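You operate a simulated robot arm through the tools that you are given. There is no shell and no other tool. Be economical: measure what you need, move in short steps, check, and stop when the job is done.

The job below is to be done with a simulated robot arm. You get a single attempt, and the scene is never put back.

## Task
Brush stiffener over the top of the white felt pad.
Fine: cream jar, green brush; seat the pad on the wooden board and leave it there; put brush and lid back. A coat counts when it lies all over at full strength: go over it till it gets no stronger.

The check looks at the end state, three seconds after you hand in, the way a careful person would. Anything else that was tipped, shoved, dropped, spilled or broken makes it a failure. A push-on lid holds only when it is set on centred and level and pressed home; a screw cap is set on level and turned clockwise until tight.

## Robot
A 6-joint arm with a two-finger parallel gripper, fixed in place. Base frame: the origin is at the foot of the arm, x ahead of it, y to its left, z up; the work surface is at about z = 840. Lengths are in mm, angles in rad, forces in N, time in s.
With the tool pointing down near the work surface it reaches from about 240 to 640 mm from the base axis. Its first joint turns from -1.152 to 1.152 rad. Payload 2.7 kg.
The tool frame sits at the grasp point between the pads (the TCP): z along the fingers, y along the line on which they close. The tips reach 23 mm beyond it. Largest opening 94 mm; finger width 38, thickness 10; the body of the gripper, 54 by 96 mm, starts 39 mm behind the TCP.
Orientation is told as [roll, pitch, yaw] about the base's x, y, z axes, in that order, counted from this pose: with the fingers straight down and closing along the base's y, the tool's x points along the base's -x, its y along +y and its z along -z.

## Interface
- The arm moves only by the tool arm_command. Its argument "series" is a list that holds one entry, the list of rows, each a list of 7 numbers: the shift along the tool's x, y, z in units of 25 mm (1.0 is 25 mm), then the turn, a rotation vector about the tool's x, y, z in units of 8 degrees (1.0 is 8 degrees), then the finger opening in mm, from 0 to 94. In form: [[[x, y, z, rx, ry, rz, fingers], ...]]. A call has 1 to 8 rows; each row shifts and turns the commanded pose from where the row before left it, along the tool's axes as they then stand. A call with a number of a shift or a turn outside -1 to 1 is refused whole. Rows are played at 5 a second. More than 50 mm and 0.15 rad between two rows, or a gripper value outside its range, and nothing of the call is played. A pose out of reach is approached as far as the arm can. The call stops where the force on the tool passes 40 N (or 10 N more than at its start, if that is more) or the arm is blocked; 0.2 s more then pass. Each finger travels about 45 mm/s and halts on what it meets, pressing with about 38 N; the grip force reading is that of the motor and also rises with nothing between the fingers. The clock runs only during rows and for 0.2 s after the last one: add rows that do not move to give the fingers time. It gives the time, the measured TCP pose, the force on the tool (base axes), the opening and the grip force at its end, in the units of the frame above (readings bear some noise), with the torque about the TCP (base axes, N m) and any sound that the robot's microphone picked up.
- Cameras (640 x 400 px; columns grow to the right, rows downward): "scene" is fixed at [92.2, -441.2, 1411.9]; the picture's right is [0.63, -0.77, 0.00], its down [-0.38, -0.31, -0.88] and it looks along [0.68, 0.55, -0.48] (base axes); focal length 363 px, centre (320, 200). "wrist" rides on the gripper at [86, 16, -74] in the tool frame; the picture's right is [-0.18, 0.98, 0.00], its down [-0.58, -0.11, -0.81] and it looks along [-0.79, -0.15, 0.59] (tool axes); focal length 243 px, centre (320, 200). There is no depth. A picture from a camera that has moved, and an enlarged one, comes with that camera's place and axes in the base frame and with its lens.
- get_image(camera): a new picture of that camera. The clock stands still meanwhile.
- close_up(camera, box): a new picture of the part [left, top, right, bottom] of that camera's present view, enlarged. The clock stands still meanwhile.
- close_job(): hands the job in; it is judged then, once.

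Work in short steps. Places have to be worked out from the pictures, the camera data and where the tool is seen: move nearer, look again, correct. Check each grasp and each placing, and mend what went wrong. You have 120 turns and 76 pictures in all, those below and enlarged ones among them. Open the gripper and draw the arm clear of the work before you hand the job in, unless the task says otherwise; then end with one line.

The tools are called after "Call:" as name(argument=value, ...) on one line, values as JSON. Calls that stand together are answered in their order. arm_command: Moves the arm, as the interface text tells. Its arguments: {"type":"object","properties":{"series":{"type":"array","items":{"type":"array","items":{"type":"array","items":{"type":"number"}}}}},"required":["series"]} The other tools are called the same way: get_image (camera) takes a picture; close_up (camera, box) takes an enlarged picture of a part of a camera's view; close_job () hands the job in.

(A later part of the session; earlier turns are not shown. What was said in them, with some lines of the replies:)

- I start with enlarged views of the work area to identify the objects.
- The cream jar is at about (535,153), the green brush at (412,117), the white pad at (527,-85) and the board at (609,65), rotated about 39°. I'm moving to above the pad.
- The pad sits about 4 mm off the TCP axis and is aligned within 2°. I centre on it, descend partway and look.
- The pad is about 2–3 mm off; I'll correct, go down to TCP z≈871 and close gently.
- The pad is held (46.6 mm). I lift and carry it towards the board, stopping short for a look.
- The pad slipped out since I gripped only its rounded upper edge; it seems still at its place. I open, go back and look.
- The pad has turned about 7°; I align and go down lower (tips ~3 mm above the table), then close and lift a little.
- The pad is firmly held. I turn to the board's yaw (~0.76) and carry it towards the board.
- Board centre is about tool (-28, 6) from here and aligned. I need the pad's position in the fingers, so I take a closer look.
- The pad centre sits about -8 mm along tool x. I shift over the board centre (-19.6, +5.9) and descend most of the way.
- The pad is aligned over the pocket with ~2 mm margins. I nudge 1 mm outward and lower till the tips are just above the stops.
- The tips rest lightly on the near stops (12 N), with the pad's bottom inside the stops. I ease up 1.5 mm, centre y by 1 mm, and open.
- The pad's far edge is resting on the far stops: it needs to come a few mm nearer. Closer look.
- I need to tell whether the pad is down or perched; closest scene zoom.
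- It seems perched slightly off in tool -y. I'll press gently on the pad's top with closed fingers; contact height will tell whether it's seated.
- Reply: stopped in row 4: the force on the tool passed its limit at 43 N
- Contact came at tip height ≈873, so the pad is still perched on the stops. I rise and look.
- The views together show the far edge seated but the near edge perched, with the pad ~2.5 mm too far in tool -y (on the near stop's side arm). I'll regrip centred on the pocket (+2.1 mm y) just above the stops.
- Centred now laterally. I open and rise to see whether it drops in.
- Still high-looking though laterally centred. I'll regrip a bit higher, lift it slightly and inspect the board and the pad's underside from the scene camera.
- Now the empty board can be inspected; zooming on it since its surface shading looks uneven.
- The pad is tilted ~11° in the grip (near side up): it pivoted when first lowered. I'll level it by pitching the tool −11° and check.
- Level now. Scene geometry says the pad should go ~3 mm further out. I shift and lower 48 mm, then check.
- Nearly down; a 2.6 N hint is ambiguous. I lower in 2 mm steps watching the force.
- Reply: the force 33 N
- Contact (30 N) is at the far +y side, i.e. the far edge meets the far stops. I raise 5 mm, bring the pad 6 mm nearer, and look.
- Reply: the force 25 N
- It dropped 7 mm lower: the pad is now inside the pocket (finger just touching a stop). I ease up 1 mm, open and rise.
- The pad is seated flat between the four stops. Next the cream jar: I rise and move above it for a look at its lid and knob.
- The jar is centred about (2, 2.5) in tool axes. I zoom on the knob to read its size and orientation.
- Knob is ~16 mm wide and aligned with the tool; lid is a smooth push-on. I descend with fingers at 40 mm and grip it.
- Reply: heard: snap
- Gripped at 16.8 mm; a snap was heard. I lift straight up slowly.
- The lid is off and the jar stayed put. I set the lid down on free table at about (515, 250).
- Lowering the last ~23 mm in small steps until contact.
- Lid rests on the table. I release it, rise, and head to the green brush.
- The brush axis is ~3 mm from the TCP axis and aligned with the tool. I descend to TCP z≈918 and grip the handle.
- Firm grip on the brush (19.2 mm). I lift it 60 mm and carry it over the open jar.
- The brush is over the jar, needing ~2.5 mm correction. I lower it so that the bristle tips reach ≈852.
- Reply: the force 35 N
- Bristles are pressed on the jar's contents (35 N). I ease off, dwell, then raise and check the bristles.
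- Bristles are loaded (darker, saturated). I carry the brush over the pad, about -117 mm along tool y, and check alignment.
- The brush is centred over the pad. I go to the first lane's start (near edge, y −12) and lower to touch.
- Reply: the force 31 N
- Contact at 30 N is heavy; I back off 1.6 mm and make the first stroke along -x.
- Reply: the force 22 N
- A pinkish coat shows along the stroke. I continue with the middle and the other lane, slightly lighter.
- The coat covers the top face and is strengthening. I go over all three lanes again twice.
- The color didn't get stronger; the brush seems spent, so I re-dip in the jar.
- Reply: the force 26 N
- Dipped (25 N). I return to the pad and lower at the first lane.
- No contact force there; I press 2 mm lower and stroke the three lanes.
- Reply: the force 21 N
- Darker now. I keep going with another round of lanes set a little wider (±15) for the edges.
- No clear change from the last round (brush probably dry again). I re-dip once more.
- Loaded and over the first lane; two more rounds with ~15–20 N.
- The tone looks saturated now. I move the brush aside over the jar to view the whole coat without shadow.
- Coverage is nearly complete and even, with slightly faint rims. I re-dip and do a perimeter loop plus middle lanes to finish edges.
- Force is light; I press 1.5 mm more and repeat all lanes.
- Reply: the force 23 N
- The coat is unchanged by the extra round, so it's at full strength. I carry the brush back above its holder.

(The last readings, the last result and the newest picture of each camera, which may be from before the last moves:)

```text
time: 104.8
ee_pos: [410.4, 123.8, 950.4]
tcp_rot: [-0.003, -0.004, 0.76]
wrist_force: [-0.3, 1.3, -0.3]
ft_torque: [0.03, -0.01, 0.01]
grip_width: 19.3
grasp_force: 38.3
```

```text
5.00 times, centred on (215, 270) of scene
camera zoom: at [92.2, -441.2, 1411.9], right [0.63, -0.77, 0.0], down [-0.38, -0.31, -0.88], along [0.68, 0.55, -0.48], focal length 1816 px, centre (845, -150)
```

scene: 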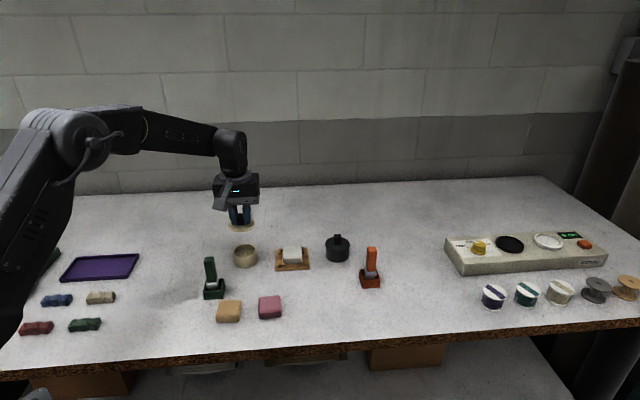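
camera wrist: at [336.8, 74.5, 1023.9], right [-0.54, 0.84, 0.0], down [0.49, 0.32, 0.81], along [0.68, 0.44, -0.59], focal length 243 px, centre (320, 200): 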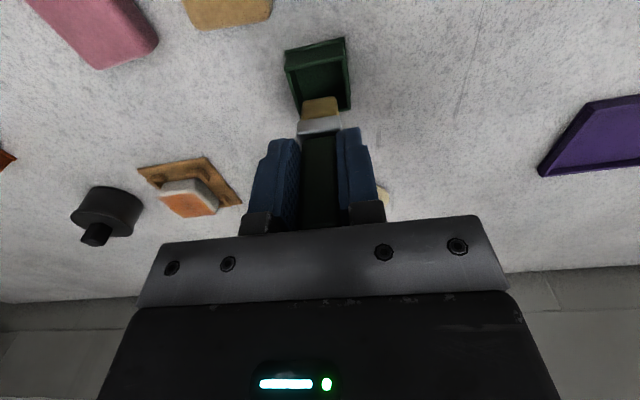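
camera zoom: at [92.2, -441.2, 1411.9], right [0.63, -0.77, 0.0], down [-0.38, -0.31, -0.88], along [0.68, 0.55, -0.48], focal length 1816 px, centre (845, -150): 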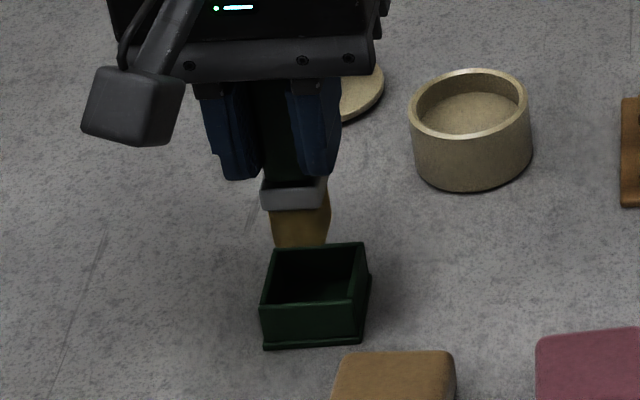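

The brush is aligned over the empty holder. I lower it in to the original height.

Call:
arm_command(series=[[[0, 0, 0.5, 0, 0, 0, 12], [0, 0, 0.5, 0, 0, 0, 12], [0, 0, 0.2, 0, 0, 0, 12], [0, 0, 0.06, 0, 0, 0, 12], [0, 0, 0, 0, 0, 0, 12]]])

Call:
close_up(camera="scene", box=[180, 230, 250, 310])

```text
time: 106.0
ee_pos: [411.2, 121.1, 918.6]
tcp_rot: [-0.004, -0.004, 0.76]
wrist_force: [0.3, -0.7, -0.8]
ft_torque: [-0.02, 0.02, -0.03]
grip_width: 19.2
grasp_force: 38.2
```

```text
5.00 times, centred on (215, 270) of scene
camera zoom: at [92.2, -441.2, 1411.9], right [0.63, -0.77, 0.0], down [-0.38, -0.31, -0.88], along [0.68, 0.55, -0.48], focal length 1816 px, centre (845, -150)
```

zoom: 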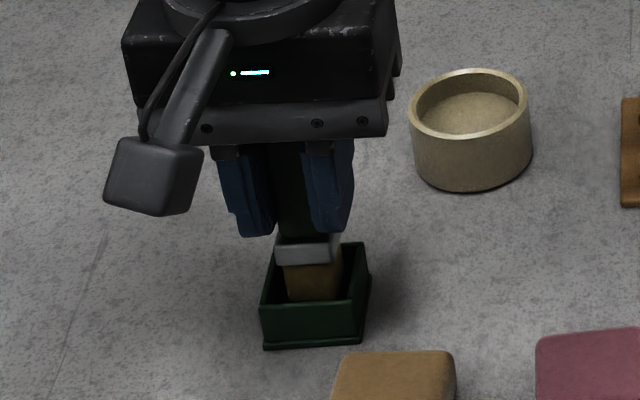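

No contact yet and the brush sits ~8 mm higher than originally (it crept in the grip); I lower further until it touches bottom.

Call:
arm_command(series=[[[0, 0, 0.12, 0, 0, 0, 12], [0, 0, 0.1, 0, 0, 0, 12], [0, 0, 0.06, 0, 0, 0, 12], [0, 0, 0, 0, 0, 0, 12]]])

```text
time: 107.0
ee_pos: [411.0, 121.1, 912.4]
tcp_rot: [-0.002, -0.003, 0.76]
wrist_force: [0.1, 0.0, -0.5]
ft_torque: [-0.08, 0.03, 0.0]
grip_width: 19.5
grasp_force: 37.6
```

Call:
arm_command(series=[[[0, 0, 0.06, 0, 0, 0, 12], [0, 0, 0.06, 0, 0, 0, 12], [0, 0, 0, 0, 0, 0, 12]]])

```text
time: 107.8
ee_pos: [413.6, 120.8, 910.1]
tcp_rot: [-0.003, -0.005, 0.762]
wrist_force: [-1.4, -1.7, 2.1]
ft_torque: [-0.01, 0.03, 0.03]
grip_width: 19.5
grasp_force: 38.2
```

Call:
arm_command(series=[[[0, 0, 0.05, 0, 0, 0, 12], [0, 0, 0, 0, 0, 0, 12]]])

```text
time: 108.4
ee_pos: [411.9, 122.3, 909.2]
tcp_rot: [-0.003, -0.007, 0.763]
wrist_force: [-3.7, -0.2, 14.9]
ft_torque: [0.2, 0.12, 0.03]
grip_width: 19.3
grasp_force: 37.9
```

It rests on the holder's bottom. I open and withdraw straight up, then check.

Call:
arm_command(series=[[[0, 0, -0.04, 0, 0, 0, 20], [0, 0, 0, 0, 0, 0, 30], [0, 0, 0, 0, 0, 0, 44], [0, 0, 0, 0, 0, 0, 44], [0, 0, -0.9, 0, 0, 0, 44], [0, 0, -0.9, 0, 0, 0, 44], [0, 0, -0.9, 0, 0, 0, 44], [0, 0, -0.8, 0, 0, 0, 44]]])

Call:
close_up(camera="scene", box=[180, 220, 280, 310])

```text
time: 110.2
ee_pos: [411.0, 121.9, 995.3]
tcp_rot: [-0.004, -0.006, 0.762]
wrist_force: [0.0, 0.8, -0.4]
ft_torque: [0.02, 0.02, 0.01]
grip_width: 44.0
grasp_force: 0.1
```

```text
4.44 times, centred on (230, 265) of scene
camera zoom: at [92.2, -441.2, 1411.9], right [0.63, -0.77, 0.0], down [-0.38, -0.31, -0.88], along [0.68, 0.55, -0.48], focal length 1614 px, centre (720, -89)
```

zoom: 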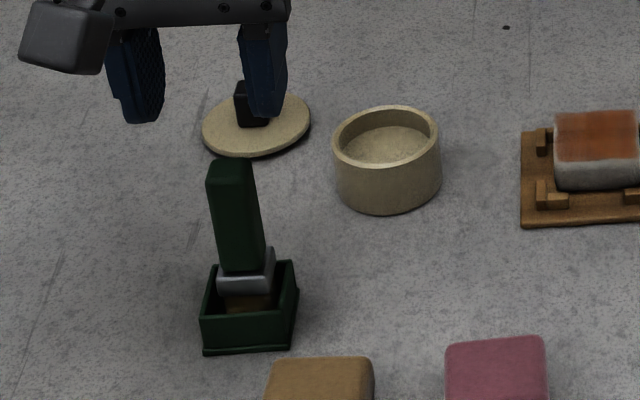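

The brush stands in its holder as before and the jar hasn't moved. Now back to the lid: I move over it and check before descending.

Call:
arm_command(series=[[[-0.947, 0.123, 0, 0, 0, 0, 44], [-0.947, 0.123, 0, 0, 0, 0, 44], [-0.947, 0.123, 0, 0, 0, 0, 44], [-0.947, 0.123, 0, 0, 0, 0, 44], [-0.947, 0.123, 0, 0, 0, 0, 44], [-0.947, 0.123, 0, 0, 0, 0, 44], [-0.947, 0.123, 0, 0, 0, 0, 44]]])

Call:
arm_command(series=[[[0, 0, 0.9, 0, 0, 0, 44], [0, 0, 0.9, 0, 0, 0, 44], [0, 0, 0.9, 0, 0, 0, 44], [0, 0, 0.7, 0, 0, 0, 44], [0, 0, 0, 0, 0, 0, 44]]])

Call:
get_image(camera="wrist")

```text
time: 111.8
ee_pos: [515.7, 253.9, 998.8]
tcp_rot: [-0.005, -0.004, 0.76]
wrist_force: [0.0, -0.6, -0.2]
ft_torque: [0.04, -0.02, 0.03]
grip_width: 44.0
grasp_force: 0.0
```

```text
time: 113.0
ee_pos: [516.8, 251.8, 910.0]
tcp_rot: [-0.004, -0.005, 0.761]
wrist_force: [-0.4, 0.0, 0.1]
ft_torque: [0.01, 0.01, 0.02]
grip_width: 44.0
grasp_force: 0.1
```

```text
6 pictures are left
camera wrist: at [442.6, 204.7, 984.6], right [-0.54, 0.84, 0.0], down [0.49, 0.32, 0.81], along [0.68, 0.44, -0.59], focal length 243 px, centre (320, 200)
```

wrist: 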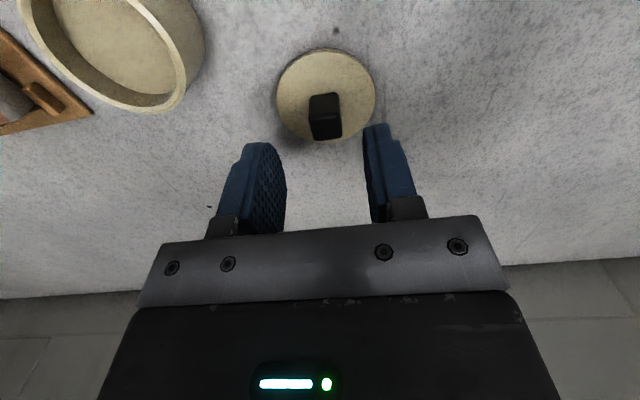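

The knob lies between the fingers. I go down to the earlier grip height and close.

Call:
arm_command(series=[[[0, 0, 0.8, 0, 0, 0, 44], [0, 0, 0.75, 0, 0, 0, 44], [0, 0, 0, 0, 0, 0, 30], [0, 0, 0, 0, 0, 0, 16], [0, 0, 0, 0, 0, 0, 8], [0, 0, 0, 0, 0, 0, 8], [0, 0, 0, 0, 0, 0, 8]]])

```text
time: 114.6
ee_pos: [514.8, 253.1, 873.6]
tcp_rot: [-0.003, -0.004, 0.76]
wrist_force: [0.1, -0.2, 0.1]
ft_torque: [0.04, 0.03, -0.02]
grip_width: 16.8
grasp_force: 38.1
```

Gripped at 16.8 mm. I lift and carry the lid back above the jar.

Call:
arm_command(series=[[[0, 0, -0.5, 0, 0, 0, 8], [0, 0, -0.9, 0, 0, 0, 8], [0, 0, -0.9, 0, 0, 0, 8], [0, 0, -0.9, 0, 0, 0, 8], [0, 0, -0.9, 0, 0, 0, 8], [0.55, -0.81, 0, 0, 0, 0, 8], [0.55, -0.81, 0, 0, 0, 0, 8], [0.55, -0.81, 0, 0, 0, 0, 8]]])

Call:
arm_command(series=[[[0.55, -0.81, 0, 0, 0, 0, 8], [0, 0, 0.9, 0, 0, 0, 8], [0, 0, 0.9, 0, 0, 0, 8], [0, 0, 0.4, 0, 0, 0, 8], [0, 0, 0, 0, 0, 0, 8]]])

Call:
close_up(camera="scene", box=[215, 225, 275, 275])

```text
time: 116.4
ee_pos: [527.1, 180.9, 977.3]
tcp_rot: [-0.003, -0.006, 0.76]
wrist_force: [0.5, 0.1, 0.2]
ft_torque: [-0.02, 0.0, -0.01]
grip_width: 17.0
grasp_force: 38.1
```

```text
time: 117.6
ee_pos: [533.9, 154.8, 919.1]
tcp_rot: [-0.003, -0.004, 0.762]
wrist_force: [0.6, 0.0, -0.8]
ft_torque: [0.01, 0.0, 0.0]
grip_width: 17.1
grasp_force: 38.1
```

```text
8.00 times, centred on (245, 250) of scene
camera zoom: at [92.2, -441.2, 1411.9], right [0.63, -0.77, 0.0], down [-0.38, -0.31, -0.88], along [0.68, 0.55, -0.48], focal length 2906 px, centre (920, -200)
```

zoom: 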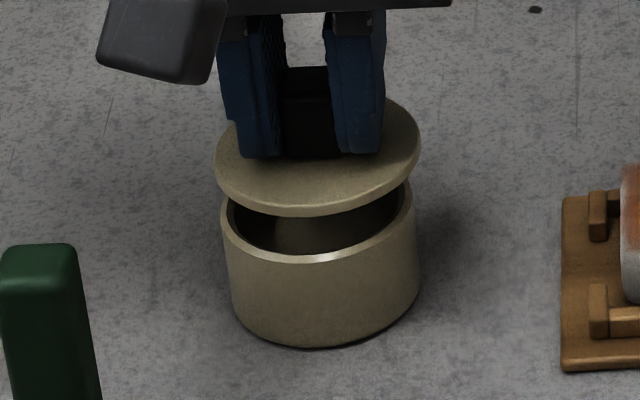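

The lid is centred over the rim, level. I lower and press it home, listening for a snap.

Call:
arm_command(series=[[[0, 0, 0.4, 0, 0, 0, 8], [0, 0, 0.16, 0, 0, 0, 8], [0, 0, 0.06, 0, 0, 0, 8], [0, 0, 0.04, 0, 0, 0, 8], [0, 0, 0, 0, 0, 0, 8]]])

```text
time: 118.8
ee_pos: [533.4, 154.4, 905.6]
tcp_rot: [-0.003, -0.004, 0.761]
wrist_force: [-0.5, -0.4, -1.2]
ft_torque: [-0.02, 0.02, 0.03]
grip_width: 17.2
grasp_force: 37.9
```

Call:
arm_command(series=[[[0, 0, 0.06, 0, 0, 0, 8], [0, 0, 0.04, 0, 0, 0, 8], [0, 0, 0, 0, 0, 0, 8]]])

```text
time: 119.6
ee_pos: [533.9, 153.4, 903.7]
tcp_rot: [-0.004, -0.003, 0.76]
wrist_force: [-1.8, -0.3, 4.5]
ft_torque: [0.05, 0.16, -0.01]
grip_width: 16.9
grasp_force: 38.2
```

Contact at 903.7, but readings and image suggest the lid is ~2 mm off (tool −x, −y). I rise 5 mm, correct, and look.

Call:
arm_command(series=[[[0, 0, -0.24, 0, 0, 0, 8], [0.09, 0.07, 0, 0, 0, 0, 8], [0, 0, 0, 0, 0, 0, 8]]])

Call:
close_up(camera="scene", box=[225, 235, 265, 270])

```text
time: 120.4
ee_pos: [529.9, 154.4, 908.5]
tcp_rot: [-0.003, -0.003, 0.762]
wrist_force: [-0.1, -0.9, -0.1]
ft_torque: [-0.05, 0.0, 0.02]
grip_width: 17.2
grasp_force: 38.0
```

```text
11.43 times, centred on (245, 252) of scene
camera zoom: at [92.2, -441.2, 1411.9], right [0.63, -0.77, 0.0], down [-0.38, -0.31, -0.88], along [0.68, 0.55, -0.48], focal length 4151 px, centre (1177, -400)
```

zoom: 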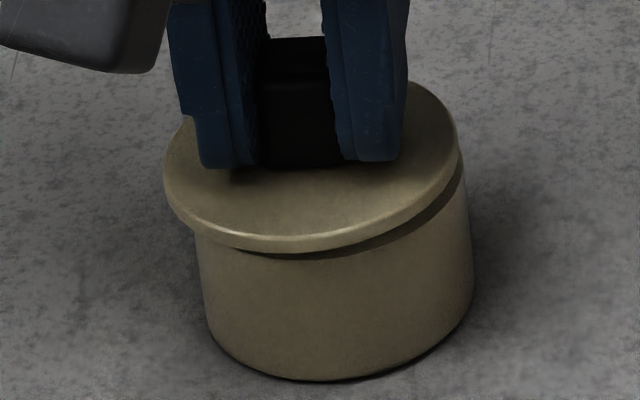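

The jar followed the lid's lip by ~2.5 mm during that contact, so the former position fits it. I shift back over the jar and press down.

Call:
arm_command(series=[[[-0.095, -0.085, 0, 0, 0, 0, 8], [0, 0, 0.12, 0, 0, 0, 8], [0, 0, 0.1, 0, 0, 0, 8], [0, 0, 0.04, 0, 0, 0, 8], [0, 0, 0, 0, 0, 0, 8]]])

Call:
close_up(camera="scene", box=[225, 235, 265, 270])

```text
time: 121.6
ee_pos: [532.5, 154.5, 903.0]
tcp_rot: [-0.005, -0.006, 0.76]
wrist_force: [-8.2, -8.8, 21.4]
ft_torque: [-0.27, 0.4, 0.03]
grip_width: 16.8
grasp_force: 38.2
heard: snap
```

```text
11.43 times, centred on (245, 252) of scene
camera zoom: at [91.6, -441.5, 1411.8], right [0.63, -0.77, 0.0], down [-0.37, -0.31, -0.88], along [0.68, 0.55, -0.48], focal length 4151 px, centre (1177, -400)
```

zoom: 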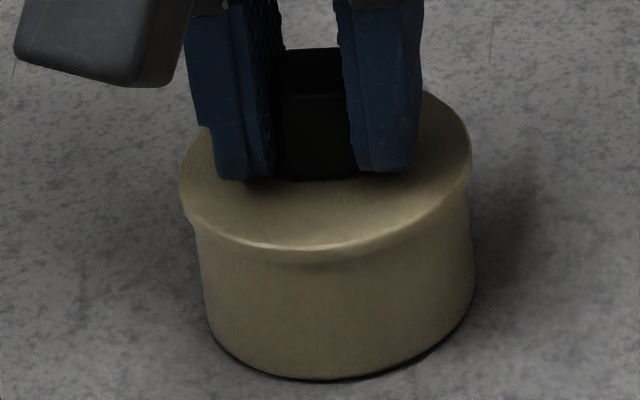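

A snap was heard and the lid sits flush and level. I open, withdraw upward, and check.

Call:
arm_command(series=[[[0, 0, 0, 0, 0, 0, 18], [0, 0, 0, 0, 0, 0, 30], [0, 0, 0, 0, 0, 0, 40], [0, 0, -0.8, 0, 0, 0, 44], [0, 0, -1, 0, 0, 0, 44], [0, 0, -1, 0, 0, 0, 44], [0, 0, -1, 0, 0, 0, 44], [0.8, 0.8, -1, 0, 0, 0, 44]]])

Call:
close_up(camera="scene", box=[190, 220, 330, 310])

```text
time: 123.4
ee_pos: [506.2, 155.1, 1021.5]
tcp_rot: [-0.003, -0.004, 0.761]
wrist_force: [-0.4, -0.4, -0.1]
ft_torque: [-0.01, -0.02, 0.0]
grip_width: 43.7
grasp_force: 0.1
```

```text
4.44 times, centred on (260, 265) of scene
camera zoom: at [92.2, -441.2, 1411.9], right [0.63, -0.77, 0.0], down [-0.38, -0.31, -0.88], along [0.68, 0.55, -0.48], focal length 1614 px, centre (587, -89)
```

zoom: 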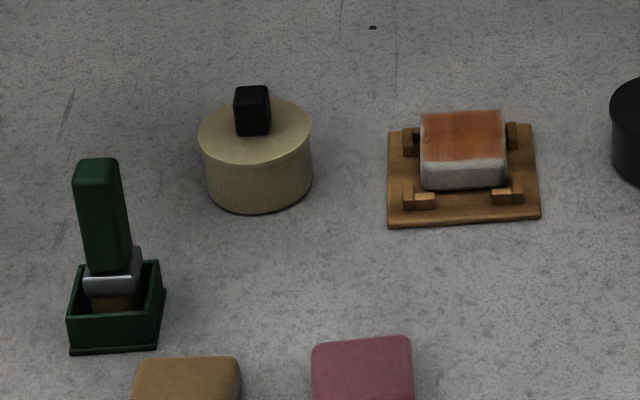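

The lid is on level, the brush is in its holder, and the coated pad is seated on the board. I raise the arm a bit more and hand in.

Call:
arm_command(series=[[[0.5, 0, -1, 0, 0, 0, 80], [0.5, 0, -1, 0, 0, 0, 90], [0, 0, -1, 0, 0, 0, 90]]])

Call:
close_job()

```text
time: 124.2
ee_pos: [485.9, 138.3, 1095.9]
tcp_rot: [-0.004, -0.004, 0.762]
wrist_force: [0.2, 1.0, 0.3]
ft_torque: [0.0, 0.0, -0.01]
grip_width: 90.1
grasp_force: 0.0
```

```text
The job is handed in.
```

The job is handed in: the white pad is on the wooden board with its top coated until a further round added no color, the green brush is back in its holder, and the lid snapped onto the cream jar, which was nudged about 2.5 mm as I refitted it.
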